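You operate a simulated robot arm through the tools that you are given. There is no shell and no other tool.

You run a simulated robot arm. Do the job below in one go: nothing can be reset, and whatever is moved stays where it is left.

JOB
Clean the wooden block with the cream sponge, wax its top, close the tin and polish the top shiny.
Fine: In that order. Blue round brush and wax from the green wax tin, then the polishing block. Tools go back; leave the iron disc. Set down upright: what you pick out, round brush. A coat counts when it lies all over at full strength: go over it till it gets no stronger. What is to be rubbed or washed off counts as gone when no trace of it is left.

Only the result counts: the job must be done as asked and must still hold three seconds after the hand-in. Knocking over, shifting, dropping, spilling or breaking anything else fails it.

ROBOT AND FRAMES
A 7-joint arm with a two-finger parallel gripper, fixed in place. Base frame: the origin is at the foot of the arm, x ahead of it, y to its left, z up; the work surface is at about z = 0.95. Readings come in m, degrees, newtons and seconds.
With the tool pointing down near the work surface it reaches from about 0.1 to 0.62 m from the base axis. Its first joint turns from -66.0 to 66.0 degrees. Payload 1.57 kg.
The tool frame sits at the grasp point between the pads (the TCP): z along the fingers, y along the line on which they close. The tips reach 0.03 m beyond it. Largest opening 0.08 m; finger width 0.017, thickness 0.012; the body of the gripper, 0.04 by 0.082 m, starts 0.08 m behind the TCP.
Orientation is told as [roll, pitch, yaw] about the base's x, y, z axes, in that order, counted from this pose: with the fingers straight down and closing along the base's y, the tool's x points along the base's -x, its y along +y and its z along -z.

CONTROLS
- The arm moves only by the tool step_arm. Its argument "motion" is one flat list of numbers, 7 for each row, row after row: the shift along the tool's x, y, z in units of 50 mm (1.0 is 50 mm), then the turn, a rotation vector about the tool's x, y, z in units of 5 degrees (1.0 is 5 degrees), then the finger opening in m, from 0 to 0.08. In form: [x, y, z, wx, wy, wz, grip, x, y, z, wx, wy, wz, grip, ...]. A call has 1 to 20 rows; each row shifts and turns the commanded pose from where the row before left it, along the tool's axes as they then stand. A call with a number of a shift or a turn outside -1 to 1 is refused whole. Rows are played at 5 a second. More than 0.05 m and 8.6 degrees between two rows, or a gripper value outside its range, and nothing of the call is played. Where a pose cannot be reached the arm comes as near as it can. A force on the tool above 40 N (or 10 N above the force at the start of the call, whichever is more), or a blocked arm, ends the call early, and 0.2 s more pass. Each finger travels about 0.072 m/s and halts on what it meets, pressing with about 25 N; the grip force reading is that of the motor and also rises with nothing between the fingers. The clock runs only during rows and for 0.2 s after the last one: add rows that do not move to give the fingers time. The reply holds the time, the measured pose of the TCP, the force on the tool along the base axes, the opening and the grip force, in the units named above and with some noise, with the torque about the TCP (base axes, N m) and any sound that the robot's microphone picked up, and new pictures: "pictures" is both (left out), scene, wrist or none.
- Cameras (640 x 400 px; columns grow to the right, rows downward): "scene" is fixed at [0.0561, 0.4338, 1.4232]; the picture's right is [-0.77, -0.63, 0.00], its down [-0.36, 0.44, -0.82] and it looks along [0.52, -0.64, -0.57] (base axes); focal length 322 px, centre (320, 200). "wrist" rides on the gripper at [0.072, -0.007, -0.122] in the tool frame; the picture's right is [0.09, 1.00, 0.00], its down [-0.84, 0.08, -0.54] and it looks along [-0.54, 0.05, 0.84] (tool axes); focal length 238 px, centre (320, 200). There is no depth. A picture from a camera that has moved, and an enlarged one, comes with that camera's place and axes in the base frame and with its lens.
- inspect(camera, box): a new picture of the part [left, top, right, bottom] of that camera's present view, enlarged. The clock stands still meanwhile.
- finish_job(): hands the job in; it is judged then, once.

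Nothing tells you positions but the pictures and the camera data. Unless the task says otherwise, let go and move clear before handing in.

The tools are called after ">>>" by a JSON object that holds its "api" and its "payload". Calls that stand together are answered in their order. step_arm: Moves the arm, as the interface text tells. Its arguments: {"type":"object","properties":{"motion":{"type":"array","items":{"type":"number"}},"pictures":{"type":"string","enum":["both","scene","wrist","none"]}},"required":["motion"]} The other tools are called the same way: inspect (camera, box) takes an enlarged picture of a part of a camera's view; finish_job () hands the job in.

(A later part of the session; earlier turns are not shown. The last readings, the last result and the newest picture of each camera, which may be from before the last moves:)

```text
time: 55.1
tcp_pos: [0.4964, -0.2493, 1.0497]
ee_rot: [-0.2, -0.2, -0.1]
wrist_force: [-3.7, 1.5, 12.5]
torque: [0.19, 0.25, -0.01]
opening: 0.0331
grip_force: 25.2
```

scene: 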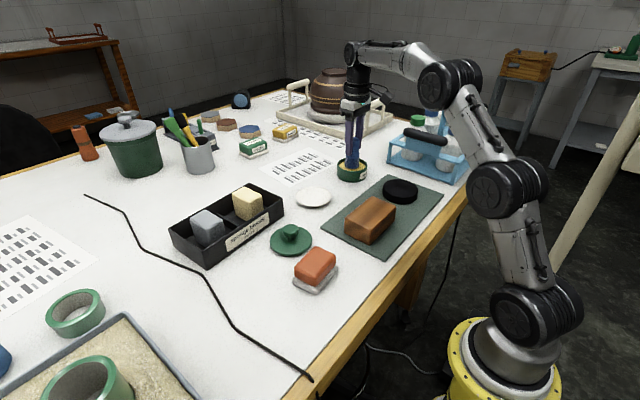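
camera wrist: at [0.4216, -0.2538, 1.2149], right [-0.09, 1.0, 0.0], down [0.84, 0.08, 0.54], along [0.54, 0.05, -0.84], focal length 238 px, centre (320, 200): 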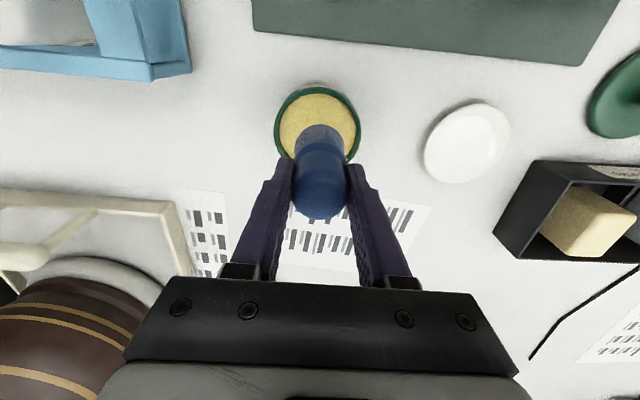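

The brush presses on the wax at about 12 N. I'll hold a moment, then lift and check that it took up wax.

>>> {"api": "step_arm", "payload": {"motion": [0, 0, 0, 0, 0, 0, 0.02, 0, 0, 0, 0, 0, 0, 0.02, 0, 0, 0, 0, 0, 0, 0.02, 0, 0, 0, 0, 0, 0, 0.02, 0, 0, -0.3, 0, 0, 0, 0.02, 0, 0, -0.8, 0, 0, 0, 0.02, 0, 0, 0, 0, 0, 0, 0.02], "pictures": "both"}}

>>> {"api": "inspect", "payload": {"camera": "scene", "box": [290, 110, 410, 210]}}

>>> {"api": "inspect", "payload": {"camera": "wrist", "box": [240, 60, 400, 200]}}

```text
time: 56.7
tcp_pos: [0.4977, -0.2482, 1.1047]
ee_rot: [-0.1, 0.1, 0.0]
wrist_force: [-1.6, 0.5, -0.4]
torque: [0.02, -0.03, 0.01]
opening: 0.0331
grip_force: 25.0
camera wrist: at [0.4259, -0.2544, 1.2262], right [-0.09, 1.0, 0.0], down [0.84, 0.08, 0.54], along [0.54, 0.05, -0.84], focal length 238 px, centre (320, 200)
```

scene: 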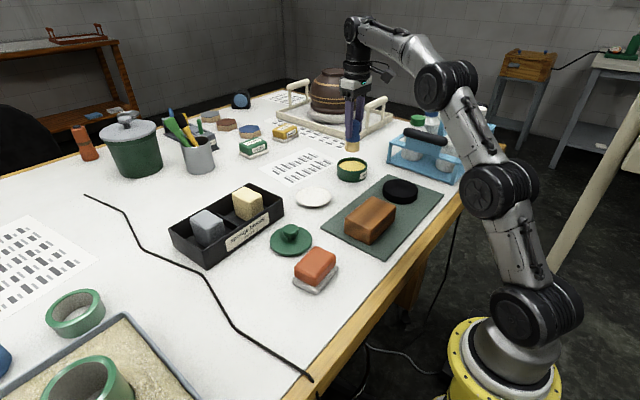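
wrist: 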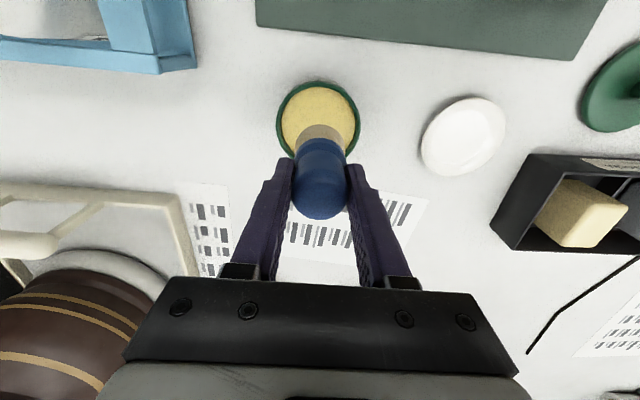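

```text
4.00 times, centred on (350, 160) of scene
camera zoom: at [0.0561, 0.4338, 1.4232], right [-0.77, -0.63, 0.0], down [-0.36, 0.44, -0.82], along [0.52, -0.64, -0.57], focal length 1289 px, centre (200, 360)
```

zoom: 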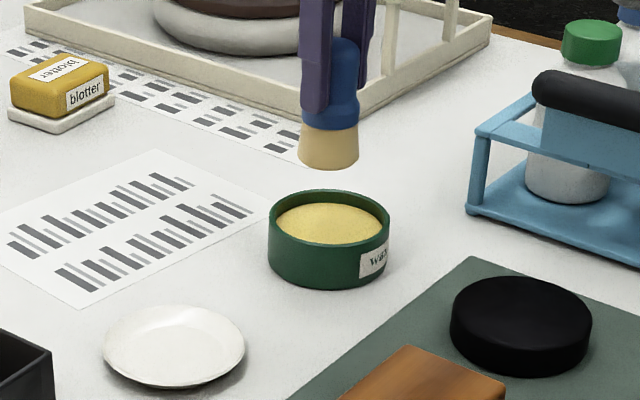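

```text
2.86 times, centred on (320, 130) of wrist
camera zoom: at [0.4259, -0.2544, 1.2262], right [-0.09, 1.0, 0.0], down [0.84, 0.08, 0.54], along [0.54, 0.05, -0.84], focal length 681 px, centre (320, 400)
```

zoom: 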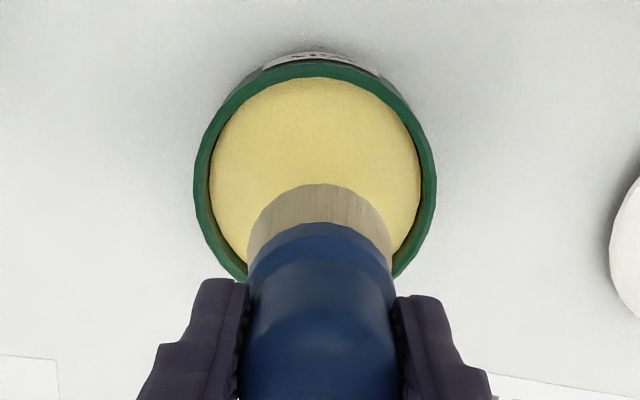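

The bristles are loaded with wax. I'll carry the brush over the block.

>>> {"api": "step_arm", "payload": {"motion": [0.565, 0.582, 0, 0, 0, 0, 0.02, 0.565, 0.582, 0, 0, 0, 0, 0.02, 0.565, 0.582, 0, 0, 0, 0, 0.02, 0.565, 0.582, 0, 0, 0, 0, 0.02, 0.565, 0.582, 0, 0, 0, 0, 0.02, 0.565, 0.582, 0, 0, 0, 0, 0.02, 0, 0, 0.4, 0, 0, 0, 0.02, 0, 0, 0, 0, 0, 0, 0.02], "pictures": "both"}}

>>> {"api": "inspect", "payload": {"camera": "scene", "box": [320, 140, 440, 240]}}

```text
time: 58.5
tcp_pos: [0.3268, -0.0752, 1.0834]
ee_rot: [-0.1, 0.0, -0.1]
wrist_force: [-0.3, -0.3, -1.3]
torque: [0.0, 0.01, 0.03]
opening: 0.0336
grip_force: 24.7
camera wrist: at [0.2558, -0.0818, 1.2046], right [-0.09, 1.0, 0.0], down [0.84, 0.08, 0.54], along [0.54, 0.05, -0.84], focal length 238 px, centre (320, 200)
```

scene: 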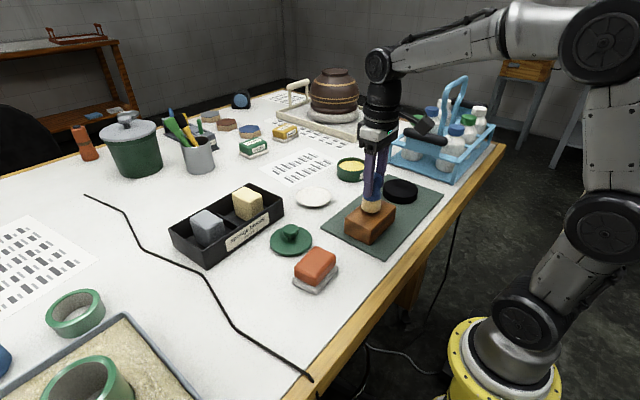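
wrist: 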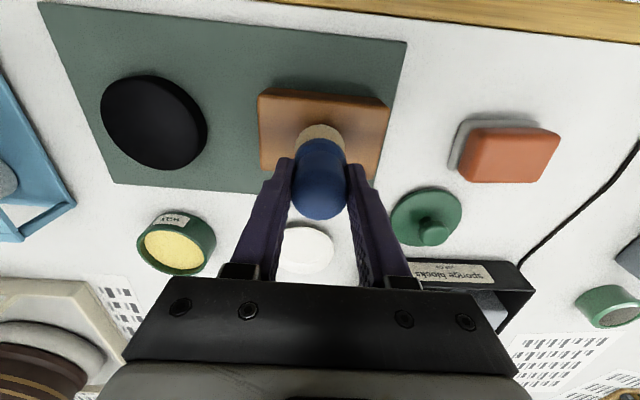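

```text
4.00 times, centred on (380, 190) of scene
camera zoom: at [0.0561, 0.4338, 1.4232], right [-0.77, -0.63, 0.0], down [-0.36, 0.44, -0.82], along [0.52, -0.64, -0.57], focal length 1289 px, centre (80, 240)
```

zoom: 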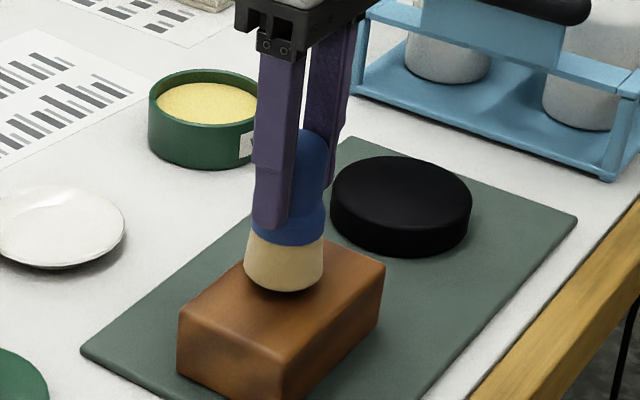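

>>> {"api": "step_arm", "payload": {"motion": [0.44, -0.82, 0, 0, 0, 0, 0.02, 0, 0, 0.18, 0, 0, 0, 0.02, 0, 0, 0, 0, 0, 0, 0.02], "pictures": "none"}}

```text
time: 59.3
tcp_pos: [0.306, -0.1165, 1.0747]
ee_rot: [-0.1, 0.1, -0.1]
wrist_force: [-0.8, -0.8, 1.2]
torque: [-0.01, 0.03, -0.02]
opening: 0.0332
grip_force: 25.3
```

>>> {"api": "step_arm", "payload": {"motion": [0, 0, 0.04, 0, 0, 0, 0.02, 0, 0, 0.03, 0, 0, 0, 0.02, 0, 0, 0, 0, 0, 0, 0.02], "pictures": "none"}}

```text
time: 60.1
tcp_pos: [0.3064, -0.1161, 1.0738]
ee_rot: [-0.1, -0.3, -0.1]
wrist_force: [-5.1, -4.1, 28.1]
torque: [-0.1, 0.17, 0.0]
opening: 0.0335
grip_force: 24.5
```

Contact is near z 1.074 and 28 N is too hard. I'll ease back.

>>> {"api": "step_arm", "payload": {"motion": [0, 0, -0.04, 0, 0, 0, 0.02, 0, 0, 0, 0, 0, 0, 0.02], "pictures": "none"}}

```text
time: 60.7
tcp_pos: [0.3067, -0.115, 1.0737]
ee_rot: [-0.2, -0.3, -0.1]
wrist_force: [4.0, -3.5, 21.0]
torque: [-0.13, -0.34, -0.05]
opening: 0.0335
grip_force: 25.0
```

>>> {"api": "step_arm", "payload": {"motion": [0, 0, -0.03, 0, 0, 0, 0.02, 0, 0, 0, 0, 0, 0, 0.02], "pictures": "none"}}

```text
time: 61.3
tcp_pos: [0.3044, -0.115, 1.0725]
ee_rot: [0.2, 0.3, 0.0]
wrist_force: [4.0, -1.1, 8.9]
torque: [-0.08, -0.47, -0.07]
opening: 0.0333
grip_force: 24.5
```

About 9 N now. I'll stroke slowly along +y in the first lane.

>>> {"api": "step_arm", "payload": {"motion": [0, 0.2, 0, 0, 0, 0, 0.02, 0, 0.2, 0, 0, 0, 0, 0.02, 0, 0.2, 0, 0, 0, 0, 0.02, 0, 0.2, 0, 0, 0, 0, 0.02], "pictures": "scene"}}

>>> {"api": "inspect", "payload": {"camera": "scene", "box": [320, 140, 440, 240]}}

```text
time: 62.3
tcp_pos: [0.307, -0.0752, 1.0731]
ee_rot: [0.0, 0.0, -0.1]
wrist_force: [0.3, -2.0, 4.2]
torque: [-0.16, -0.11, -0.07]
opening: 0.0334
grip_force: 25.1
```

scene: 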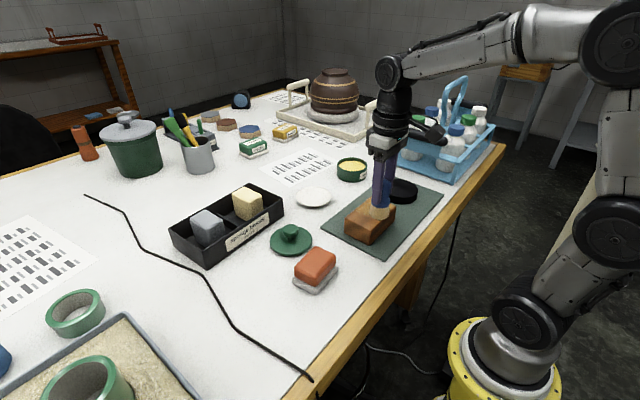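

```text
4.00 times, centred on (380, 190) of scene
camera zoom: at [0.0561, 0.4337, 1.4232], right [-0.77, -0.63, 0.0], down [-0.36, 0.44, -0.82], along [0.52, -0.64, -0.57], focal length 1289 px, centre (80, 240)
```

zoom: 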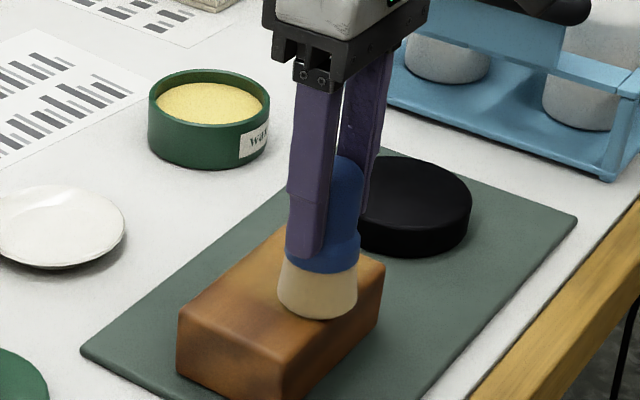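

The stroke works with about 4 N. I'll finish this lane, shift to the middle lane and come back.

>>> {"api": "step_arm", "payload": {"motion": [0, 0.2, 0.01, 0, 0, 0, 0.02, 0, 0.2, 0, 0, 0, 0, 0.02, 0, 0.2, 0, 0, 0, 0, 0.02, 0, 0.2, 0, 0, 0, 0, 0.02, 0, 0.15, 0, 0, 0, 0, 0.02, -0.2, 0, -0.01, 0, 0, 0, 0.02, -0.2, 0, 0, 0, 0, 0, 0.02, 0, -0.2, 0, 0, 0, 0, 0.02, 0, -0.2, 0, 0, 0, 0, 0.02, 0, -0.2, 0, 0, 0, 0, 0.02, 0, -0.2, 0, 0, 0, 0, 0.02, 0, -0.2, 0, 0, 0, 0, 0.02, 0, -0.2, 0, 0, 0, 0, 0.02, 0, -0.2, 0, 0, 0, 0, 0.02, 0, -0.2, 0, 0, 0, 0, 0.02, 0, -0.2, 0, 0, 0, 0, 0.02], "pictures": "scene"}}

>>> {"api": "inspect", "payload": {"camera": "scene", "box": [320, 140, 440, 240]}}

```text
time: 65.7
tcp_pos: [0.3248, -0.118, 1.0743]
ee_rot: [0.0, 0.1, -0.1]
wrist_force: [1.4, 2.3, 4.0]
torque: [0.15, -0.11, 0.04]
opening: 0.0334
grip_force: 25.2
```

scene: 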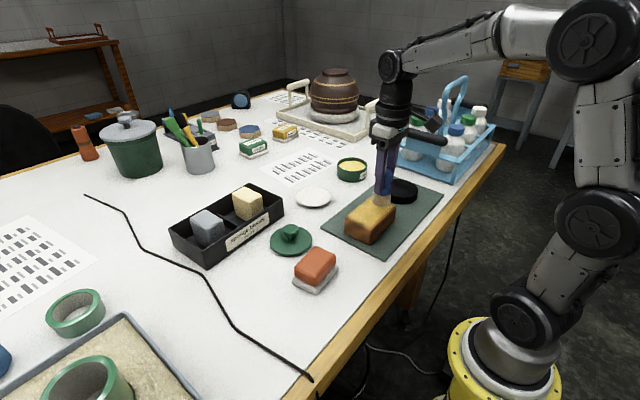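

```text
4.00 times, centred on (380, 190) of scene
camera zoom: at [0.0561, 0.4338, 1.4231], right [-0.77, -0.63, 0.0], down [-0.36, 0.44, -0.82], along [0.52, -0.64, -0.57], focal length 1289 px, centre (80, 240)
```

zoom: 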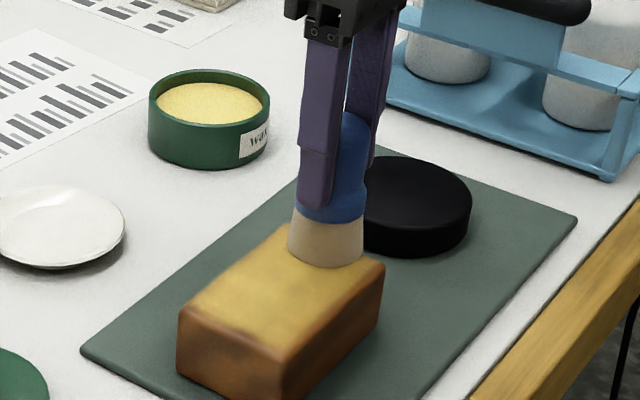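

A yellowish wax coat is appearing. On to the third lane near x 0.350, out and back.

>>> {"api": "step_arm", "payload": {"motion": [-0.17, -0.04, 0, 0, 0, 0, 0.02, -0.17, -0.04, 0, 0, 0, 0, 0.02, -0.17, 0, 0, 0, 0, 0, 0.02, 0, 0.2, 0, 0, 0, 0, 0.02, 0, 0.2, 0, 0, 0, 0, 0.02, 0, 0.2, 0, 0, 0, 0, 0.02, 0, 0.2, 0, 0, 0, 0, 0.02, 0, 0.2, 0, 0, 0, 0, 0.02, 0, 0.2, 0, 0, 0, 0, 0.02, 0, 0.2, 0, 0, 0, 0, 0.02, 0, 0.2, 0, 0, 0, 0, 0.02, 0, 0.2, 0, 0, 0, 0, 0.02, 0, 0.1, 0, 0, 0, 0, 0.02], "pictures": "scene"}}

>>> {"api": "inspect", "payload": {"camera": "scene", "box": [320, 140, 440, 240]}}

```text
time: 68.5
tcp_pos: [0.3512, -0.0269, 1.0734]
ee_rot: [0.1, 0.1, -0.1]
wrist_force: [0.2, -0.6, 0.2]
torque: [-0.04, 0.04, 0.0]
opening: 0.0333
grip_force: 24.9
```

scene: 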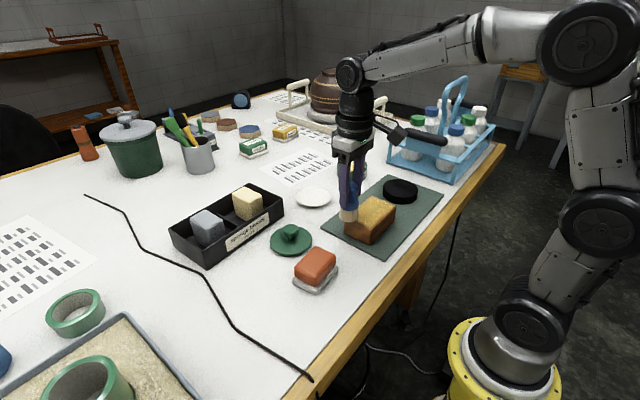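

```text
4.00 times, centred on (380, 190) of scene
camera zoom: at [0.0561, 0.4338, 1.4232], right [-0.77, -0.63, 0.0], down [-0.36, 0.44, -0.82], along [0.52, -0.64, -0.57], focal length 1289 px, centre (80, 240)
```

zoom: 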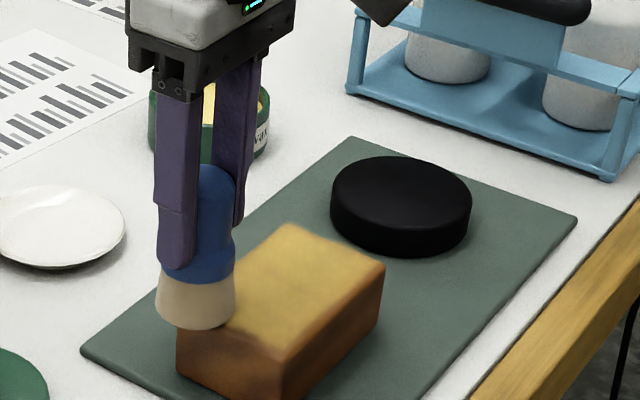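

The coat is patchy and contact is light here. I'll add a little pressure and check.

>>> {"api": "step_arm", "payload": {"motion": [0, -0.1, 0.03, 0, 0, 0, 0.02, 0, 0, 0, 0, 0, 0, 0.02], "pictures": "none"}}

```text
time: 69.1
tcp_pos: [0.3515, -0.0307, 1.0738]
ee_rot: [0.0, -0.2, -0.1]
wrist_force: [0.0, 5.7, 12.1]
torque: [0.26, -0.06, 0.0]
opening: 0.0329
grip_force: 25.0
```

12 N here. I'll run a raster with closer lanes.

>>> {"api": "step_arm", "payload": {"motion": [0, -0.3, -0.01, 0, 0, 0, 0.02, 0, -0.3, 0, 0, 0, 0, 0.02, 0, -0.3, 0, 0, 0, 0, 0.02, 0, -0.3, 0, 0, 0, 0, 0.02, 0, -0.3, 0, 0, 0, 0, 0.02, 0, -0.3, 0, 0, 0, 0, 0.02, 0.16, 0, 0, 0, 0, 0, 0.02, 0.16, 0, 0, 0, 0, 0, 0.02, 0, 0.3, 0, 0, 0, 0, 0.02, 0, 0.3, 0, 0, 0, 0, 0.02, 0, 0.3, 0, 0, 0, 0, 0.02, 0, 0.3, 0, 0, 0, 0, 0.02, 0, 0.3, 0, 0, 0, 0, 0.02, 0, 0.35, 0, 0, 0, 0, 0.02], "pictures": "scene"}}

>>> {"api": "inspect", "payload": {"camera": "scene", "box": [320, 140, 440, 240]}}

```text
time: 72.1
tcp_pos: [0.3342, -0.0301, 1.0739]
ee_rot: [-0.1, -0.1, -0.1]
wrist_force: [0.9, -7.6, 16.8]
torque: [-0.6, -0.26, -0.1]
opening: 0.0333
grip_force: 24.7
```

scene: 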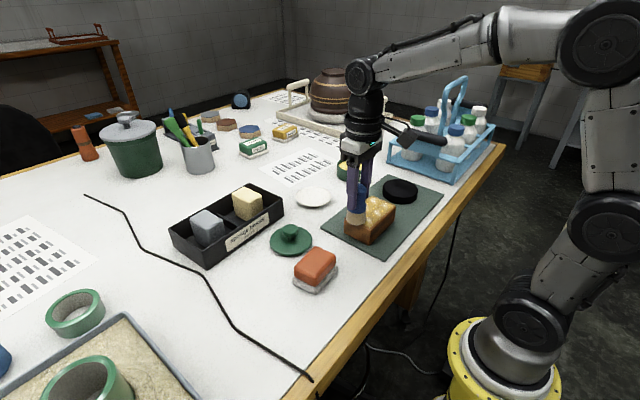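

```text
4.00 times, centred on (380, 190) of scene
camera zoom: at [0.0559, 0.4336, 1.4232], right [-0.77, -0.63, 0.0], down [-0.36, 0.44, -0.82], along [0.52, -0.64, -0.57], focal length 1289 px, centre (80, 240)
```

zoom: 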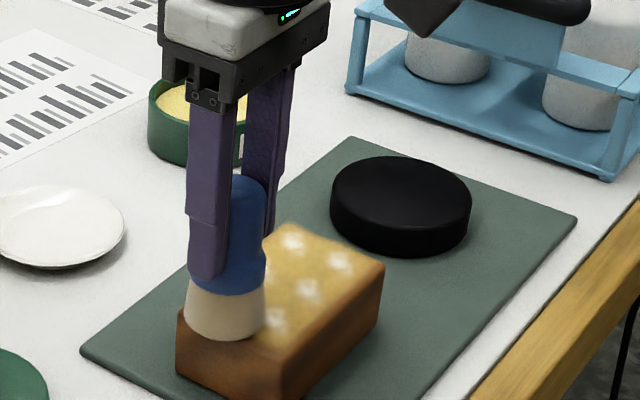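

The coat builds up, with whiter spots where it's stronger. I'll keep going over it, now the lanes near x 0.319 and 0.304.

>>> {"api": "step_arm", "payload": {"motion": [0.16, 0, -0.02, 0, 0, 0, 0.02, 0.16, 0, 0, 0, 0, 0, 0.02, 0, -0.3, 0, 0, 0, 0, 0.02, 0, -0.3, 0, 0, 0, 0, 0.02, 0, -0.3, 0, 0, 0, 0, 0.02, 0, -0.3, 0, 0, 0, 0, 0.02, 0, -0.3, 0, 0, 0, 0, 0.02, 0, -0.35, 0, 0, 0, 0, 0.02, 0.16, 0, 0, 0, 0, 0, 0.02, 0.16, 0, 0, 0, 0, 0, 0.02, 0, 0.3, 0, 0, 0, 0, 0.02, 0, 0.3, 0, 0, 0, 0, 0.02, 0, 0.3, 0, 0, 0, 0, 0.02, 0, 0.3, 0, 0, 0, 0, 0.02, 0, 0.3, 0, 0, 0, 0, 0.02, 0, 0.35, 0, 0, 0, 0, 0.02], "pictures": "scene"}}

>>> {"api": "inspect", "payload": {"camera": "scene", "box": [320, 140, 440, 240]}}

```text
time: 75.5
tcp_pos: [0.3039, -0.0291, 1.0744]
ee_rot: [0.0, -0.1, -0.1]
wrist_force: [-0.2, 0.8, -0.8]
torque: [-0.05, -0.03, 0.04]
opening: 0.0333
grip_force: 25.1
```

scene: 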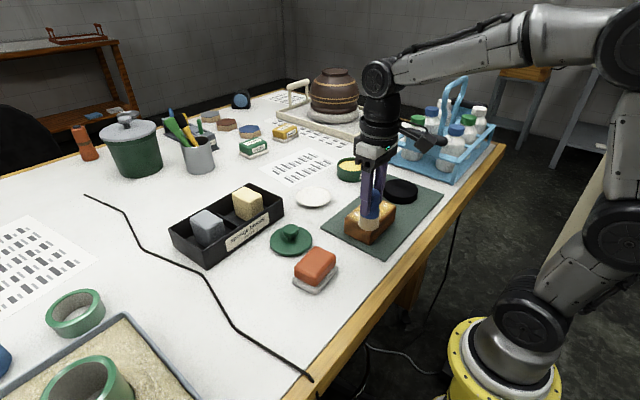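

```text
4.00 times, centred on (380, 190) of scene
camera zoom: at [0.0561, 0.4338, 1.4232], right [-0.77, -0.63, 0.0], down [-0.36, 0.44, -0.82], along [0.52, -0.64, -0.57], focal length 1289 px, centre (80, 240)
```

zoom: 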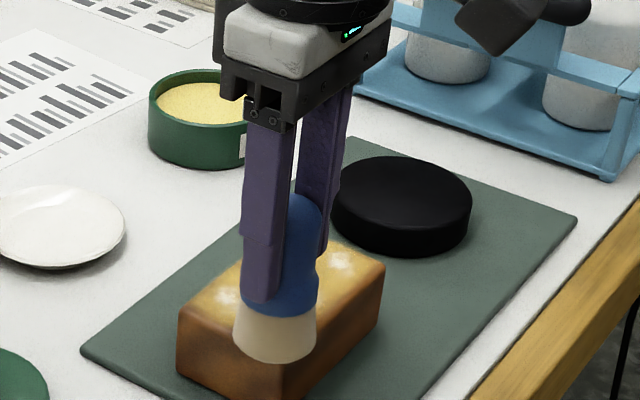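

I'll lift off and look at the coat closely.

>>> {"api": "step_arm", "payload": {"motion": [0, 0, -0.9, 0, 0, 0, 0.02, -0.4, 0.6, -0.6, 0, 0, 0, 0.02, -0.4, 0.8, 0, 0, 0, 0, 0.02, 0, 0, 0, 0, 0, 0, 0.02], "pictures": "wrist"}}

>>> {"api": "inspect", "payload": {"camera": "wrist", "box": [150, 40, 310, 160]}}

>>> {"api": "inspect", "payload": {"camera": "scene", "box": [330, 170, 430, 250]}}

```text
time: 76.5
tcp_pos: [0.3437, 0.0416, 1.1489]
ee_rot: [0.0, 0.0, -0.1]
wrist_force: [0.4, 0.9, -0.6]
torque: [0.01, 0.06, -0.02]
opening: 0.0335
grip_force: 25.0
camera wrist: at [0.2717, 0.0353, 1.271], right [-0.09, 1.0, 0.0], down [0.84, 0.08, 0.54], along [0.54, 0.05, -0.84], focal length 238 px, centre (320, 200)
```

wrist: 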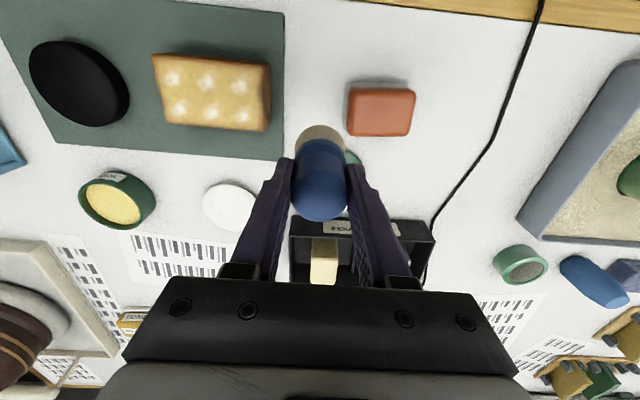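

```text
3.33 times, centred on (230, 100) of wrist
camera zoom: at [0.2717, 0.0353, 1.271], right [-0.09, 1.0, 0.0], down [0.84, 0.08, 0.54], along [0.54, 0.05, -0.84], focal length 794 px, centre (620, 533)
```

zoom: 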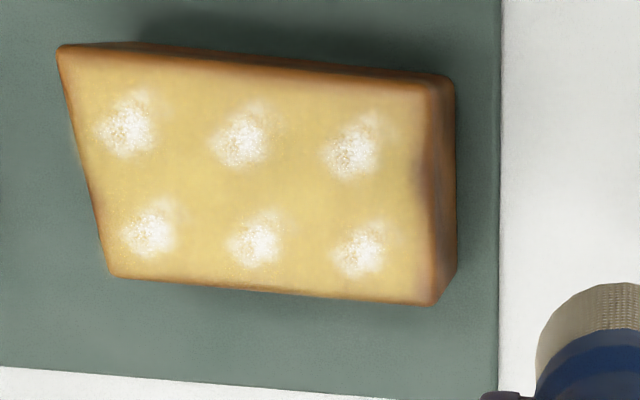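

```text
5.00 times, centred on (380, 210) of scene
camera zoom: at [0.0561, 0.4338, 1.4232], right [-0.77, -0.63, 0.0], down [-0.36, 0.44, -0.82], along [0.52, -0.64, -0.57], focal length 1611 px, centre (20, 150)
```

zoom: 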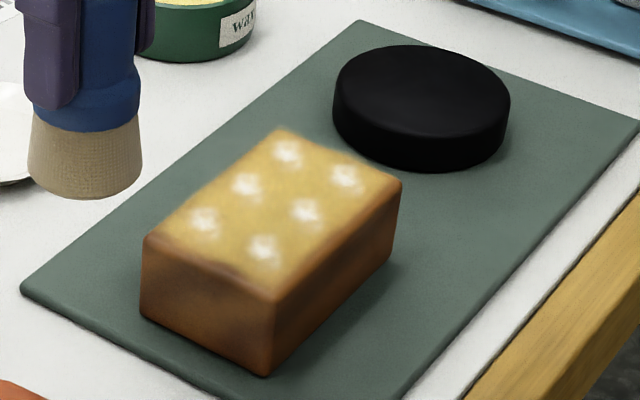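

Wax lies all over, with six whiter patches. I'll do another full pass and see whether it gets stronger.

>>> {"api": "step_arm", "payload": {"motion": [0.2, -0.785, 0, 0, 0, 0, 0.02, 0.2, -0.785, 0, 0, 0, 0, 0.02, 0.2, -0.785, 0, 0, 0, 0, 0.02, 0.2, -0.785, 0.3, 0, 0, 0, 0.02, 0, 0, 0.7, 0, 0, 0, 0.02, 0, 0, 0.46, 0, 0, 0, 0.02, 0, 0, 0.03, 0, 0, 0, 0.02, 0, 0, 0, 0, 0, 0, 0.02], "pictures": "none"}}

```text
time: 78.3
tcp_pos: [0.3025, -0.1141, 1.0749]
ee_rot: [0.1, -0.1, -0.1]
wrist_force: [0.5, 0.0, 0.0]
torque: [0.02, -0.02, 0.0]
opening: 0.0336
grip_force: 25.1
```

>>> {"api": "step_arm", "payload": {"motion": [0, 0, 0.03, 0, 0, 0, 0.02, 0, 0, 0, 0, 0, 0, 0.02], "pictures": "none"}}

```text
time: 78.9
tcp_pos: [0.3034, -0.1154, 1.0733]
ee_rot: [0.0, 0.1, -0.1]
wrist_force: [-0.3, 0.7, 1.2]
torque: [0.04, -0.05, 0.04]
opening: 0.0331
grip_force: 25.1
```

>>> {"api": "step_arm", "payload": {"motion": [0, -0.1, 0.025, 0, 0, 0, 0.02, 0, 0.3, 0, 0, 0, 0, 0.02, 0, 0.3, 0, 0, 0, 0, 0.02, 0, 0.3, 0, 0, 0, 0, 0.02], "pictures": "none"}}

```text
time: 79.9
tcp_pos: [0.3037, -0.0765, 1.0748]
ee_rot: [-0.2, -0.3, -0.1]
wrist_force: [-1.2, -8.4, 17.4]
torque: [-0.44, -0.07, -0.02]
opening: 0.0332
grip_force: 25.2
```

>>> {"api": "step_arm", "payload": {"motion": [0, 0.3, -0.01, 0, 0, 0, 0.02, 0, 0.3, 0, 0, 0, 0, 0.02, 0, 0.35, 0, 0, 0, 0, 0.02, -0.16, 0, 0, 0, 0, 0, 0.02, -0.16, 0, 0, 0, 0, 0, 0.02, 0, -0.3, 0, 0, 0, 0, 0.02, 0, -0.3, 0, 0, 0, 0, 0.02, 0, -0.3, 0, 0, 0, 0, 0.02, 0, -0.3, 0, 0, 0, 0, 0.02, 0, -0.3, 0, 0, 0, 0, 0.02, 0, -0.35, 0, 0, 0, 0, 0.02], "pictures": "scene"}}

>>> {"api": "inspect", "payload": {"camera": "scene", "box": [320, 140, 440, 240]}}

```text
time: 82.3
tcp_pos: [0.3183, -0.1212, 1.0735]
ee_rot: [0.0, 0.2, -0.1]
wrist_force: [0.3, 3.4, 6.4]
torque: [0.22, -0.13, 0.03]
opening: 0.0334
grip_force: 25.2
```

scene: 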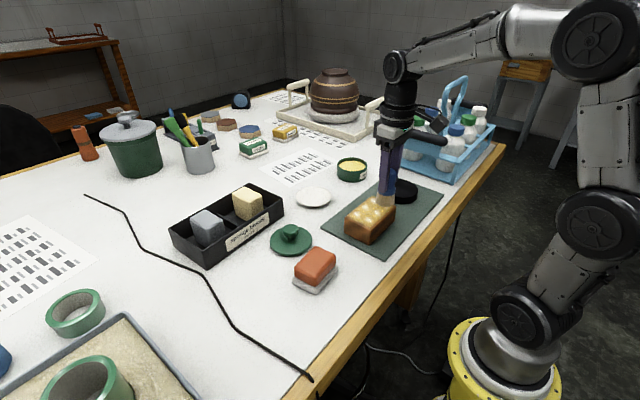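

```text
4.00 times, centred on (380, 190) of scene
camera zoom: at [0.056, 0.4339, 1.4231], right [-0.77, -0.63, 0.0], down [-0.36, 0.44, -0.82], along [0.52, -0.64, -0.57], focal length 1289 px, centre (80, 240)
```

zoom: 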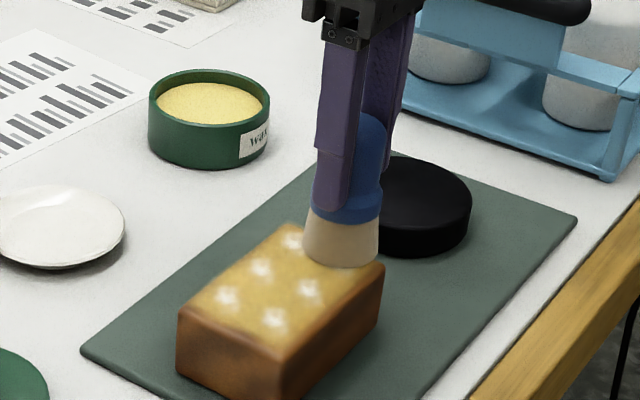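

>>> {"api": "step_arm", "payload": {"motion": [-0.16, 0, 0, 0, 0, 0, 0.02, -0.16, 0, 0, 0, 0, 0, 0.02, 0, 0.3, 0, 0, 0, 0, 0.02, 0, 0.3, 0, 0, 0, 0, 0.02, 0, 0.3, 0, 0, 0, 0, 0.02, 0, 0.3, 0, 0, 0, 0, 0.02, 0, 0.3, 0, 0, 0, 0, 0.02, 0, 0.35, 0, 0, 0, 0, 0.02], "pictures": "none"}}

```text
time: 84.1
tcp_pos: [0.333, -0.0296, 1.0729]
ee_rot: [-0.1, 0.0, -0.1]
wrist_force: [0.3, -4.2, 7.1]
torque: [-0.27, -0.13, -0.1]
opening: 0.0333
grip_force: 25.3
```

>>> {"api": "step_arm", "payload": {"motion": [-0.16, 0, 0.01, 0, 0, 0, 0.02, -0.16, 0, 0, 0, 0, 0, 0.02, 0, -0.3, 0, 0, 0, 0, 0.02, 0, -0.3, 0, 0, 0, 0, 0.02, 0, -0.3, 0, 0, 0, 0, 0.02, 0, -0.3, 0, 0, 0, 0, 0.02, 0, -0.3, 0, 0, 0, 0, 0.02, 0, -0.35, 0, 0, 0, 0, 0.02], "pictures": "none"}}

```text
time: 85.9
tcp_pos: [0.3507, -0.1217, 1.0724]
ee_rot: [-0.1, -0.1, 0.0]
wrist_force: [0.4, 6.2, 14.8]
torque: [0.51, -0.03, -0.03]
opening: 0.0333
grip_force: 25.5
```

I'll lift and look from the same viewpoint as before.

>>> {"api": "step_arm", "payload": {"motion": [0, 0, -0.9, 0, 0, 0, 0.02, 0.04, 0.7, -0.6, 0, 0, 0, 0.02, 0.04, 0.85, 0, 0, 0, 0, 0.02, 0.04, 0.85, 0, 0, 0, 0, 0.02, 0.02, 0.85, 0, 0, 0, 0, 0.02, 0, 0, 0, 0, 0, 0, 0.02], "pictures": "wrist"}}

>>> {"api": "inspect", "payload": {"camera": "wrist", "box": [150, 40, 310, 160]}}

>>> {"api": "inspect", "payload": {"camera": "scene", "box": [330, 170, 430, 250]}}

```text
time: 87.3
tcp_pos: [0.3467, 0.0424, 1.1474]
ee_rot: [0.0, -0.1, -0.1]
wrist_force: [-1.1, 0.3, -0.8]
torque: [0.01, -0.01, 0.01]
opening: 0.0335
grip_force: 25.2
camera wrist: at [0.274, 0.0362, 1.2688], right [-0.09, 1.0, 0.0], down [0.84, 0.08, 0.54], along [0.54, 0.05, -0.84], focal length 238 px, centre (320, 200)
```

wrist: 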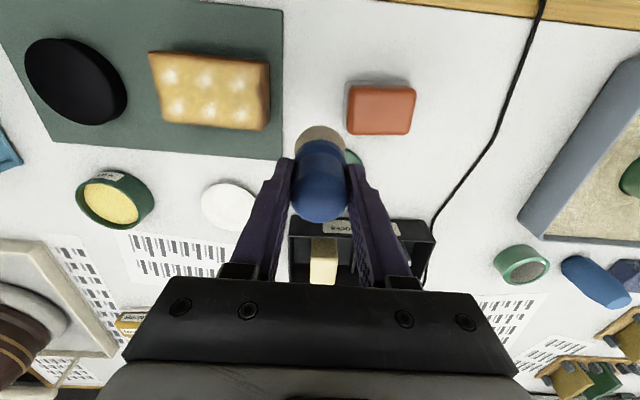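

```text
3.33 times, centred on (230, 100) of wrist
camera zoom: at [0.274, 0.0362, 1.2688], right [-0.09, 1.0, 0.0], down [0.84, 0.08, 0.54], along [0.54, 0.05, -0.84], focal length 794 px, centre (620, 533)
```

zoom: 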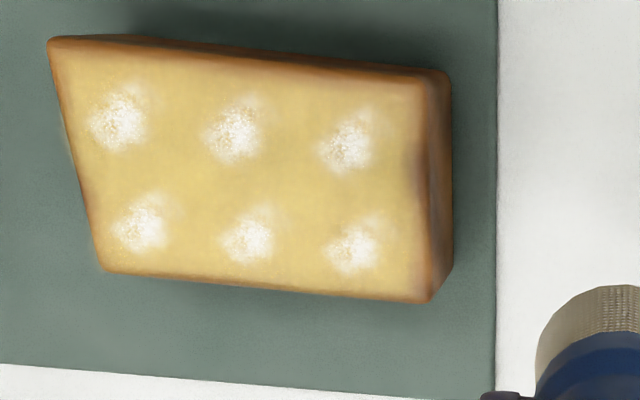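

```text
5.00 times, centred on (380, 210) of scene
camera zoom: at [0.0561, 0.4338, 1.4232], right [-0.77, -0.63, 0.0], down [-0.36, 0.44, -0.82], along [0.52, -0.64, -0.57], focal length 1611 px, centre (20, 150)
```

zoom: 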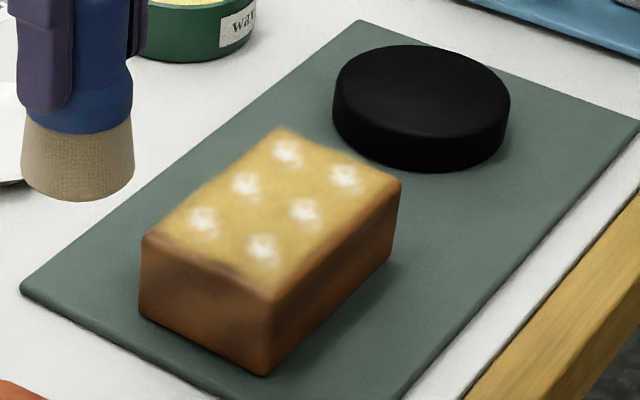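

The coat didn't visibly change, but the brush may have run low, so I'll re-dip and go over it once more to be sure.

>>> {"api": "step_arm", "payload": {"motion": [-0.424, -0.833, 0, 0, 0, 0, 0.02, -0.424, -0.833, 0, 0, 0, 0, 0.02, -0.424, -0.833, 0, 0, 0, 0, 0.02, -0.424, -0.833, 0, 0, 0, 0, 0.02, -0.424, -0.833, 0, 0, 0, 0, 0.02, -0.424, -0.833, 0, 0, 0, 0, 0.02, -0.424, -0.833, 0, 0, 0, 0, 0.02, 0, 0, 0.9, 0, 0, 0, 0.02, 0, 0, 0, 0, 0, 0, 0.02], "pictures": "both"}}

>>> {"api": "inspect", "payload": {"camera": "wrist", "box": [240, 60, 400, 200]}}

>>> {"api": "inspect", "payload": {"camera": "scene", "box": [290, 110, 410, 210]}}

```text
time: 89.3
tcp_pos: [0.4922, -0.25, 1.1014]
ee_rot: [0.0, 0.0, -0.1]
wrist_force: [-0.1, 0.8, 0.3]
torque: [0.01, -0.01, 0.02]
opening: 0.0337
grip_force: 24.8
camera wrist: at [0.4207, -0.256, 1.2235], right [-0.09, 1.0, 0.0], down [0.84, 0.08, 0.54], along [0.54, 0.05, -0.84], focal length 238 px, centre (320, 200)
```

scene: 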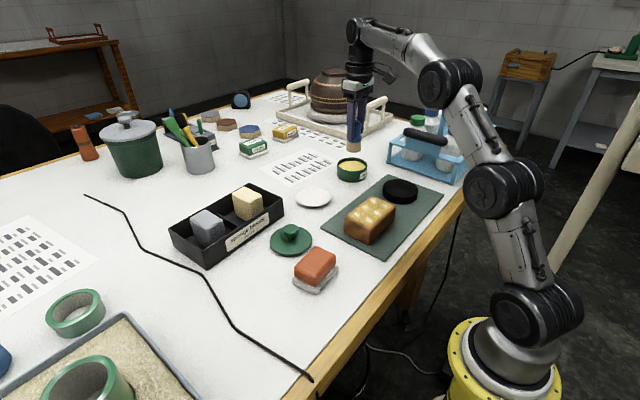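
wrist: 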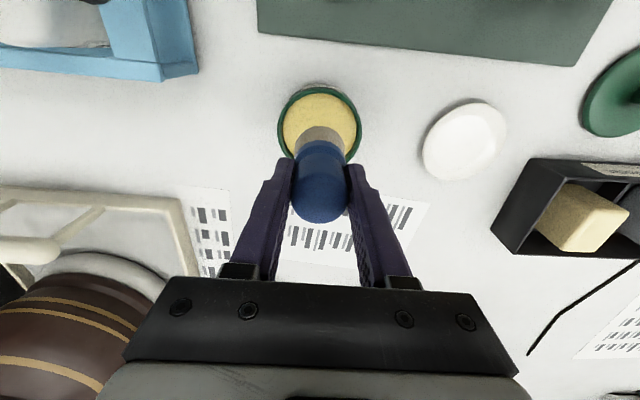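

```text
2.86 times, centred on (320, 130) of wrist
camera zoom: at [0.4207, -0.256, 1.2235], right [-0.09, 1.0, 0.0], down [0.84, 0.08, 0.54], along [0.54, 0.05, -0.84], focal length 681 px, centre (320, 400)
```

zoom: 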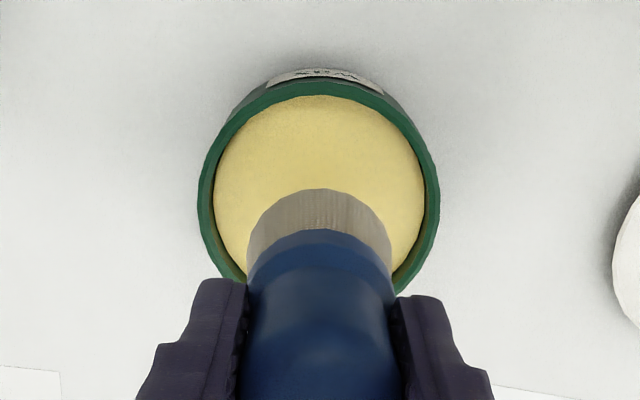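

```text
4.00 times, centred on (350, 160) of scene
camera zoom: at [0.0561, 0.4338, 1.4232], right [-0.77, -0.63, 0.0], down [-0.36, 0.44, -0.82], along [0.52, -0.64, -0.57], focal length 1289 px, centre (200, 360)
```

zoom: 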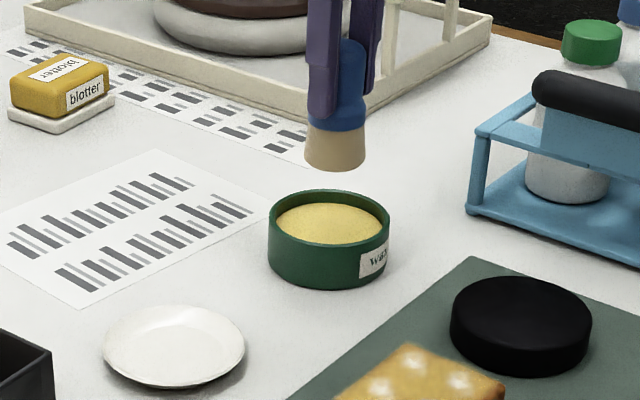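

The bristles are slightly less loaded than before. I'll dip again.

>>> {"api": "step_arm", "payload": {"motion": [-0.06, 0.02, 0.4, 0, 0, 0, 0.02, 0, 0, 0.4, 0, 0, 0, 0.02, 0, 0, 0.2, 0, 0, 0, 0.02, 0, 0, 0.03, 0, 0, 0, 0.02, 0, 0, 0, 0, 0, 0, 0.02], "pictures": "none"}}

```text
time: 90.5
tcp_pos: [0.4943, -0.2498, 1.0506]
ee_rot: [0.0, -0.1, -0.1]
wrist_force: [0.1, 0.8, 0.4]
torque: [0.0, 0.07, 0.03]
opening: 0.0335
grip_force: 24.6
```

>>> {"api": "step_arm", "payload": {"motion": [0, 0, 0.04, 0, 0, 0, 0.02, 0, 0, 0.02, 0, 0, 0, 0.02, 0, 0, 0, 0, 0, 0, 0.02], "pictures": "none"}}

```text
time: 91.3
tcp_pos: [0.4949, -0.2494, 1.049]
ee_rot: [-0.1, 0.0, -0.2]
wrist_force: [1.0, 0.3, 2.0]
torque: [0.01, -0.04, 0.0]
opening: 0.0336
grip_force: 25.6
```

>>> {"api": "step_arm", "payload": {"motion": [0, 0, 0.03, 0, 0, 0, 0.02, 0, 0, 0, 0, 0, 0, 0.02, 0, 0, 0, 0, 0, 0, 0.02, 0, 0, 0, 0, 0, 0, 0.02, 0, 0, 0, 0, 0, 0, 0.02], "pictures": "none"}}

```text
time: 92.5
tcp_pos: [0.4967, -0.25, 1.0482]
ee_rot: [-0.2, -0.2, -0.1]
wrist_force: [-2.2, -0.5, 16.1]
torque: [0.08, -0.02, 0.03]
opening: 0.0338
grip_force: 24.9
```

Loaded again. I'll lift and go back to the block.

>>> {"api": "step_arm", "payload": {"motion": [0, 0, -0.3, 0, 0, 0, 0.02, 0, 0, -0.86, 0, 0, 0, 0.02, 0.637, 0.447, 0, 0, 0, 0, 0.02, 0.637, 0.447, 0, 0, 0, 0, 0.02, 0.637, 0.447, 0, 0, 0, 0, 0.02, 0.637, 0.447, 0, 0, 0, 0, 0.02, 0.637, 0.447, 0, 0, 0, 0, 0.02, 0.637, 0.447, 0, 0, 0, 0, 0.02, 0, 0, 0.5, 0, 0, 0, 0.02, 0, 0, 0, 0, 0, 0, 0.02], "pictures": "scene"}}

>>> {"api": "inspect", "payload": {"camera": "scene", "box": [320, 140, 440, 240]}}

```text
time: 94.7
tcp_pos: [0.3037, -0.1151, 1.0775]
ee_rot: [0.0, -0.1, -0.1]
wrist_force: [0.4, -0.4, -0.4]
torque: [0.01, 0.0, -0.03]
opening: 0.0334
grip_force: 25.1
```

scene: 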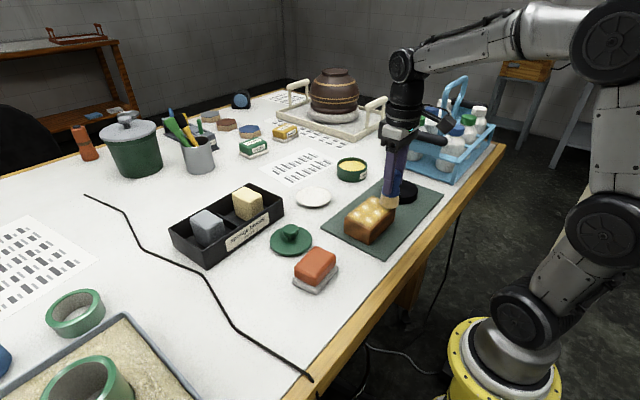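

```text
4.00 times, centred on (380, 190) of scene
camera zoom: at [0.0561, 0.4338, 1.4232], right [-0.77, -0.63, 0.0], down [-0.36, 0.44, -0.82], along [0.52, -0.64, -0.57], focal length 1289 px, centre (80, 240)
```

zoom: 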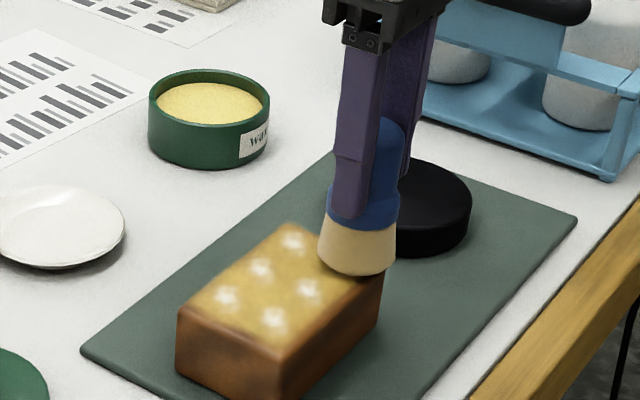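

>>> {"api": "step_arm", "payload": {"motion": [0, 0, 0.08, 0, 0, 0, 0.02, 0, 0, 0.03, 0, 0, 0, 0.02, 0, 0, 0, 0, 0, 0, 0.02], "pictures": "none"}}

```text
time: 95.5
tcp_pos: [0.303, -0.1163, 1.0738]
ee_rot: [0.0, 0.0, -0.2]
wrist_force: [0.3, 0.1, 0.1]
torque: [0.0, -0.02, -0.01]
opening: 0.0338
grip_force: 24.7
```

>>> {"api": "step_arm", "payload": {"motion": [0, -0.1, 0.04, 0, 0, 0, 0.02, 0, 0, 0.01, 0, 0, 0, 0.02], "pictures": "none"}}

```text
time: 96.1
tcp_pos: [0.305, -0.1194, 1.0731]
ee_rot: [-0.1, -0.2, -0.1]
wrist_force: [-3.9, 4.2, 14.4]
torque: [0.34, -0.03, 0.11]
opening: 0.0336
grip_force: 25.2
```

About 14 N. Now a full raster again.

>>> {"api": "step_arm", "payload": {"motion": [0, 0.3, -0.01, 0, 0, 0, 0.02, 0, 0.3, 0, 0, 0, 0, 0.02, 0, 0.3, 0, 0, 0, 0, 0.02, 0, 0.3, 0, 0, 0, 0, 0.02, 0, 0.3, 0, 0, 0, 0, 0.02, 0, 0.35, 0, 0, 0, 0, 0.02, -0.16, 0, 0, 0, 0, 0, 0.02, -0.16, 0, 0, 0, 0, 0, 0.02, 0, -0.3, 0, 0, 0, 0, 0.02, 0, -0.3, 0, 0, 0, 0, 0.02, 0, -0.3, 0, 0, 0, 0, 0.02, 0, -0.3, 0, 0, 0, 0, 0.02, 0, -0.3, 0, 0, 0, 0, 0.02, 0, -0.35, 0, 0, 0, 0, 0.02], "pictures": "none"}}

```text
time: 99.1
tcp_pos: [0.3209, -0.1196, 1.0726]
ee_rot: [-0.1, -0.2, 0.1]
wrist_force: [-0.4, 10.8, 28.0]
torque: [0.85, -0.14, 0.0]
opening: 0.0337
grip_force: 25.0
```

>>> {"api": "step_arm", "payload": {"motion": [-0.16, 0, -0.04, 0, 0, 0, 0.02, -0.16, 0, 0, 0, 0, 0, 0.02, 0, 0.3, 0, 0, 0, 0, 0.02, 0, 0.3, 0, 0, 0, 0, 0.02, 0, 0.3, 0, 0, 0, 0, 0.02, 0, 0.3, 0, 0, 0, 0, 0.02, 0, 0.3, 0, 0, 0, 0, 0.02, 0, 0.35, 0, 0, 0, 0, 0.02], "pictures": "none"}}

```text
time: 100.9
tcp_pos: [0.3349, -0.0272, 1.0735]
ee_rot: [0.0, 0.1, -0.2]
wrist_force: [-0.8, -0.2, -1.3]
torque: [0.03, -0.01, -0.01]
opening: 0.0335
grip_force: 24.8
```

>>> {"api": "step_arm", "payload": {"motion": [0, 0, 0.02, 0, 0, 0, 0.02, 0, 0, 0, 0, 0, 0, 0.02], "pictures": "none"}}

```text
time: 101.5
tcp_pos: [0.3359, -0.0285, 1.0728]
ee_rot: [0.0, -0.1, -0.2]
wrist_force: [-3.0, 0.8, 6.8]
torque: [0.02, 0.04, -0.01]
opening: 0.0334
grip_force: 25.2
```

>>> {"api": "step_arm", "payload": {"motion": [0, -0.3, 0, 0, 0, 0, 0.02, 0, -0.3, 0, 0, 0, 0, 0.02, 0, -0.3, 0, 0, 0, 0, 0.02, 0, -0.3, 0, 0, 0, 0, 0.02, 0, -0.3, 0, 0, 0, 0, 0.02, 0, -0.35, 0, 0, 0, 0, 0.02], "pictures": "none"}}

```text
time: 102.9
tcp_pos: [0.3354, -0.1191, 1.0721]
ee_rot: [0.1, 0.0, -0.1]
wrist_force: [0.8, 4.2, 8.4]
torque: [0.3, -0.2, 0.06]
opening: 0.0335
grip_force: 24.6
```

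>>> {"api": "step_arm", "payload": {"motion": [-0.15, 0, 0, 0, 0, 0, 0.02, -0.15, 0, 0, 0, 0, 0, 0.02, 0, 0.3, 0.003, 0, 0, 0, 0.02, 0, 0.3, 0.003, 0, 0, 0, 0.02, 0, 0.3, 0.003, 0, 0, 0, 0.02, 0, 0.3, 0.003, 0, 0, 0, 0.02, 0, 0.3, 0.003, 0, 0, 0, 0.02, 0, 0.35, 0.003, 0, 0, 0, 0.02], "pictures": "none"}}

```text
time: 104.7
tcp_pos: [0.351, -0.0274, 1.0723]
ee_rot: [-0.1, -0.3, -0.1]
wrist_force: [-0.1, -6.7, 14.6]
torque: [-0.49, -0.04, 0.04]
opening: 0.0337
grip_force: 25.2
```

I'll lift and compare from the same viewpoint.

>>> {"api": "step_arm", "payload": {"motion": [0, 0, -0.9, 0, 0, 0, 0.02, 0.06, 0.7, -0.6, 0, 0, 0, 0.02, 0.06, 0.7, 0, 0, 0, 0, 0.02, 0, 0, 0, 0, 0, 0, 0.02], "pictures": "wrist"}}

>>> {"api": "inspect", "payload": {"camera": "wrist", "box": [150, 40, 310, 160]}}

>>> {"api": "inspect", "payload": {"camera": "scene", "box": [330, 170, 430, 250]}}

```text
time: 105.7
tcp_pos: [0.3432, 0.0436, 1.1471]
ee_rot: [-0.1, 0.1, -0.2]
wrist_force: [0.9, -0.5, -0.2]
torque: [0.0, -0.02, 0.0]
opening: 0.0334
grip_force: 25.0
camera wrist: at [0.2726, 0.0381, 1.2689], right [-0.09, 1.0, 0.0], down [0.84, 0.08, 0.54], along [0.54, 0.05, -0.84], focal length 238 px, centre (320, 200)
```

wrist: 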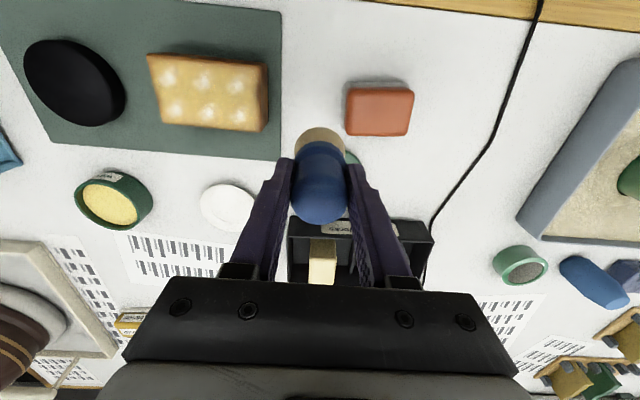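

```text
3.33 times, centred on (230, 100) of wrist
camera zoom: at [0.2726, 0.0381, 1.2689], right [-0.09, 1.0, 0.0], down [0.84, 0.08, 0.54], along [0.54, 0.05, -0.84], focal length 794 px, centre (620, 533)
```

zoom: 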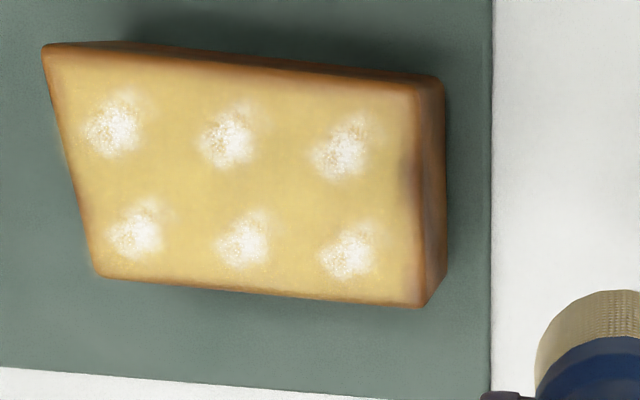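

```text
5.00 times, centred on (380, 210) of scene
camera zoom: at [0.0561, 0.4338, 1.4232], right [-0.77, -0.63, 0.0], down [-0.36, 0.44, -0.82], along [0.52, -0.64, -0.57], focal length 1611 px, centre (20, 150)
```

zoom: 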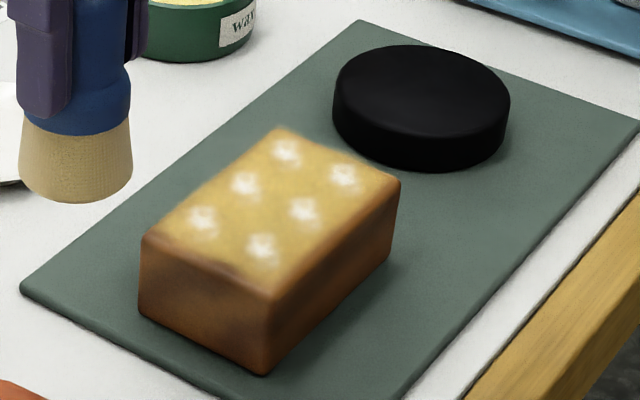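

The coat looks unchanged, so it seems saturated. I'll zoom in on its edges to be sure it reaches everywhere.

>>> {"api": "inspect", "payload": {"camera": "wrist", "box": [140, 45, 280, 140]}}

>>> {"api": "inspect", "payload": {"camera": "scene", "box": [340, 190, 404, 230]}}

```text
4.21 times, centred on (210, 92) of wrist
camera zoom: at [0.2726, 0.0381, 1.2689], right [-0.09, 1.0, 0.0], down [0.84, 0.08, 0.54], along [0.54, 0.05, -0.84], focal length 1004 px, centre (783, 653)
```

zoom: 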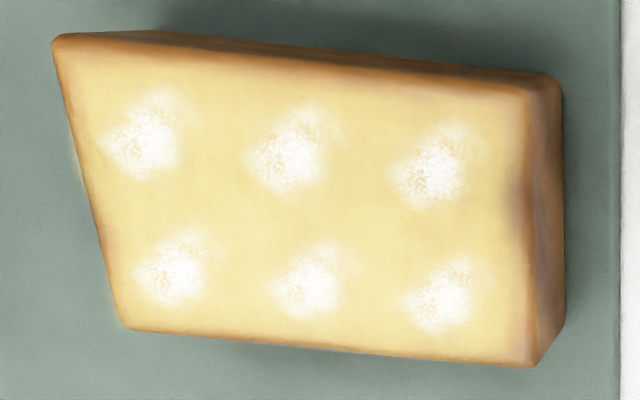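

```text
10.00 times, centred on (372, 210) of scene
camera zoom: at [0.0561, 0.4338, 1.4232], right [-0.77, -0.63, 0.0], down [-0.36, 0.44, -0.82], along [0.52, -0.64, -0.57], focal length 3222 px, centre (-200, 100)
```

zoom: 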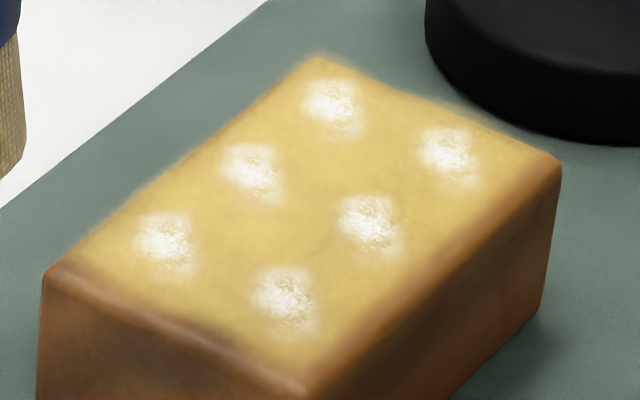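

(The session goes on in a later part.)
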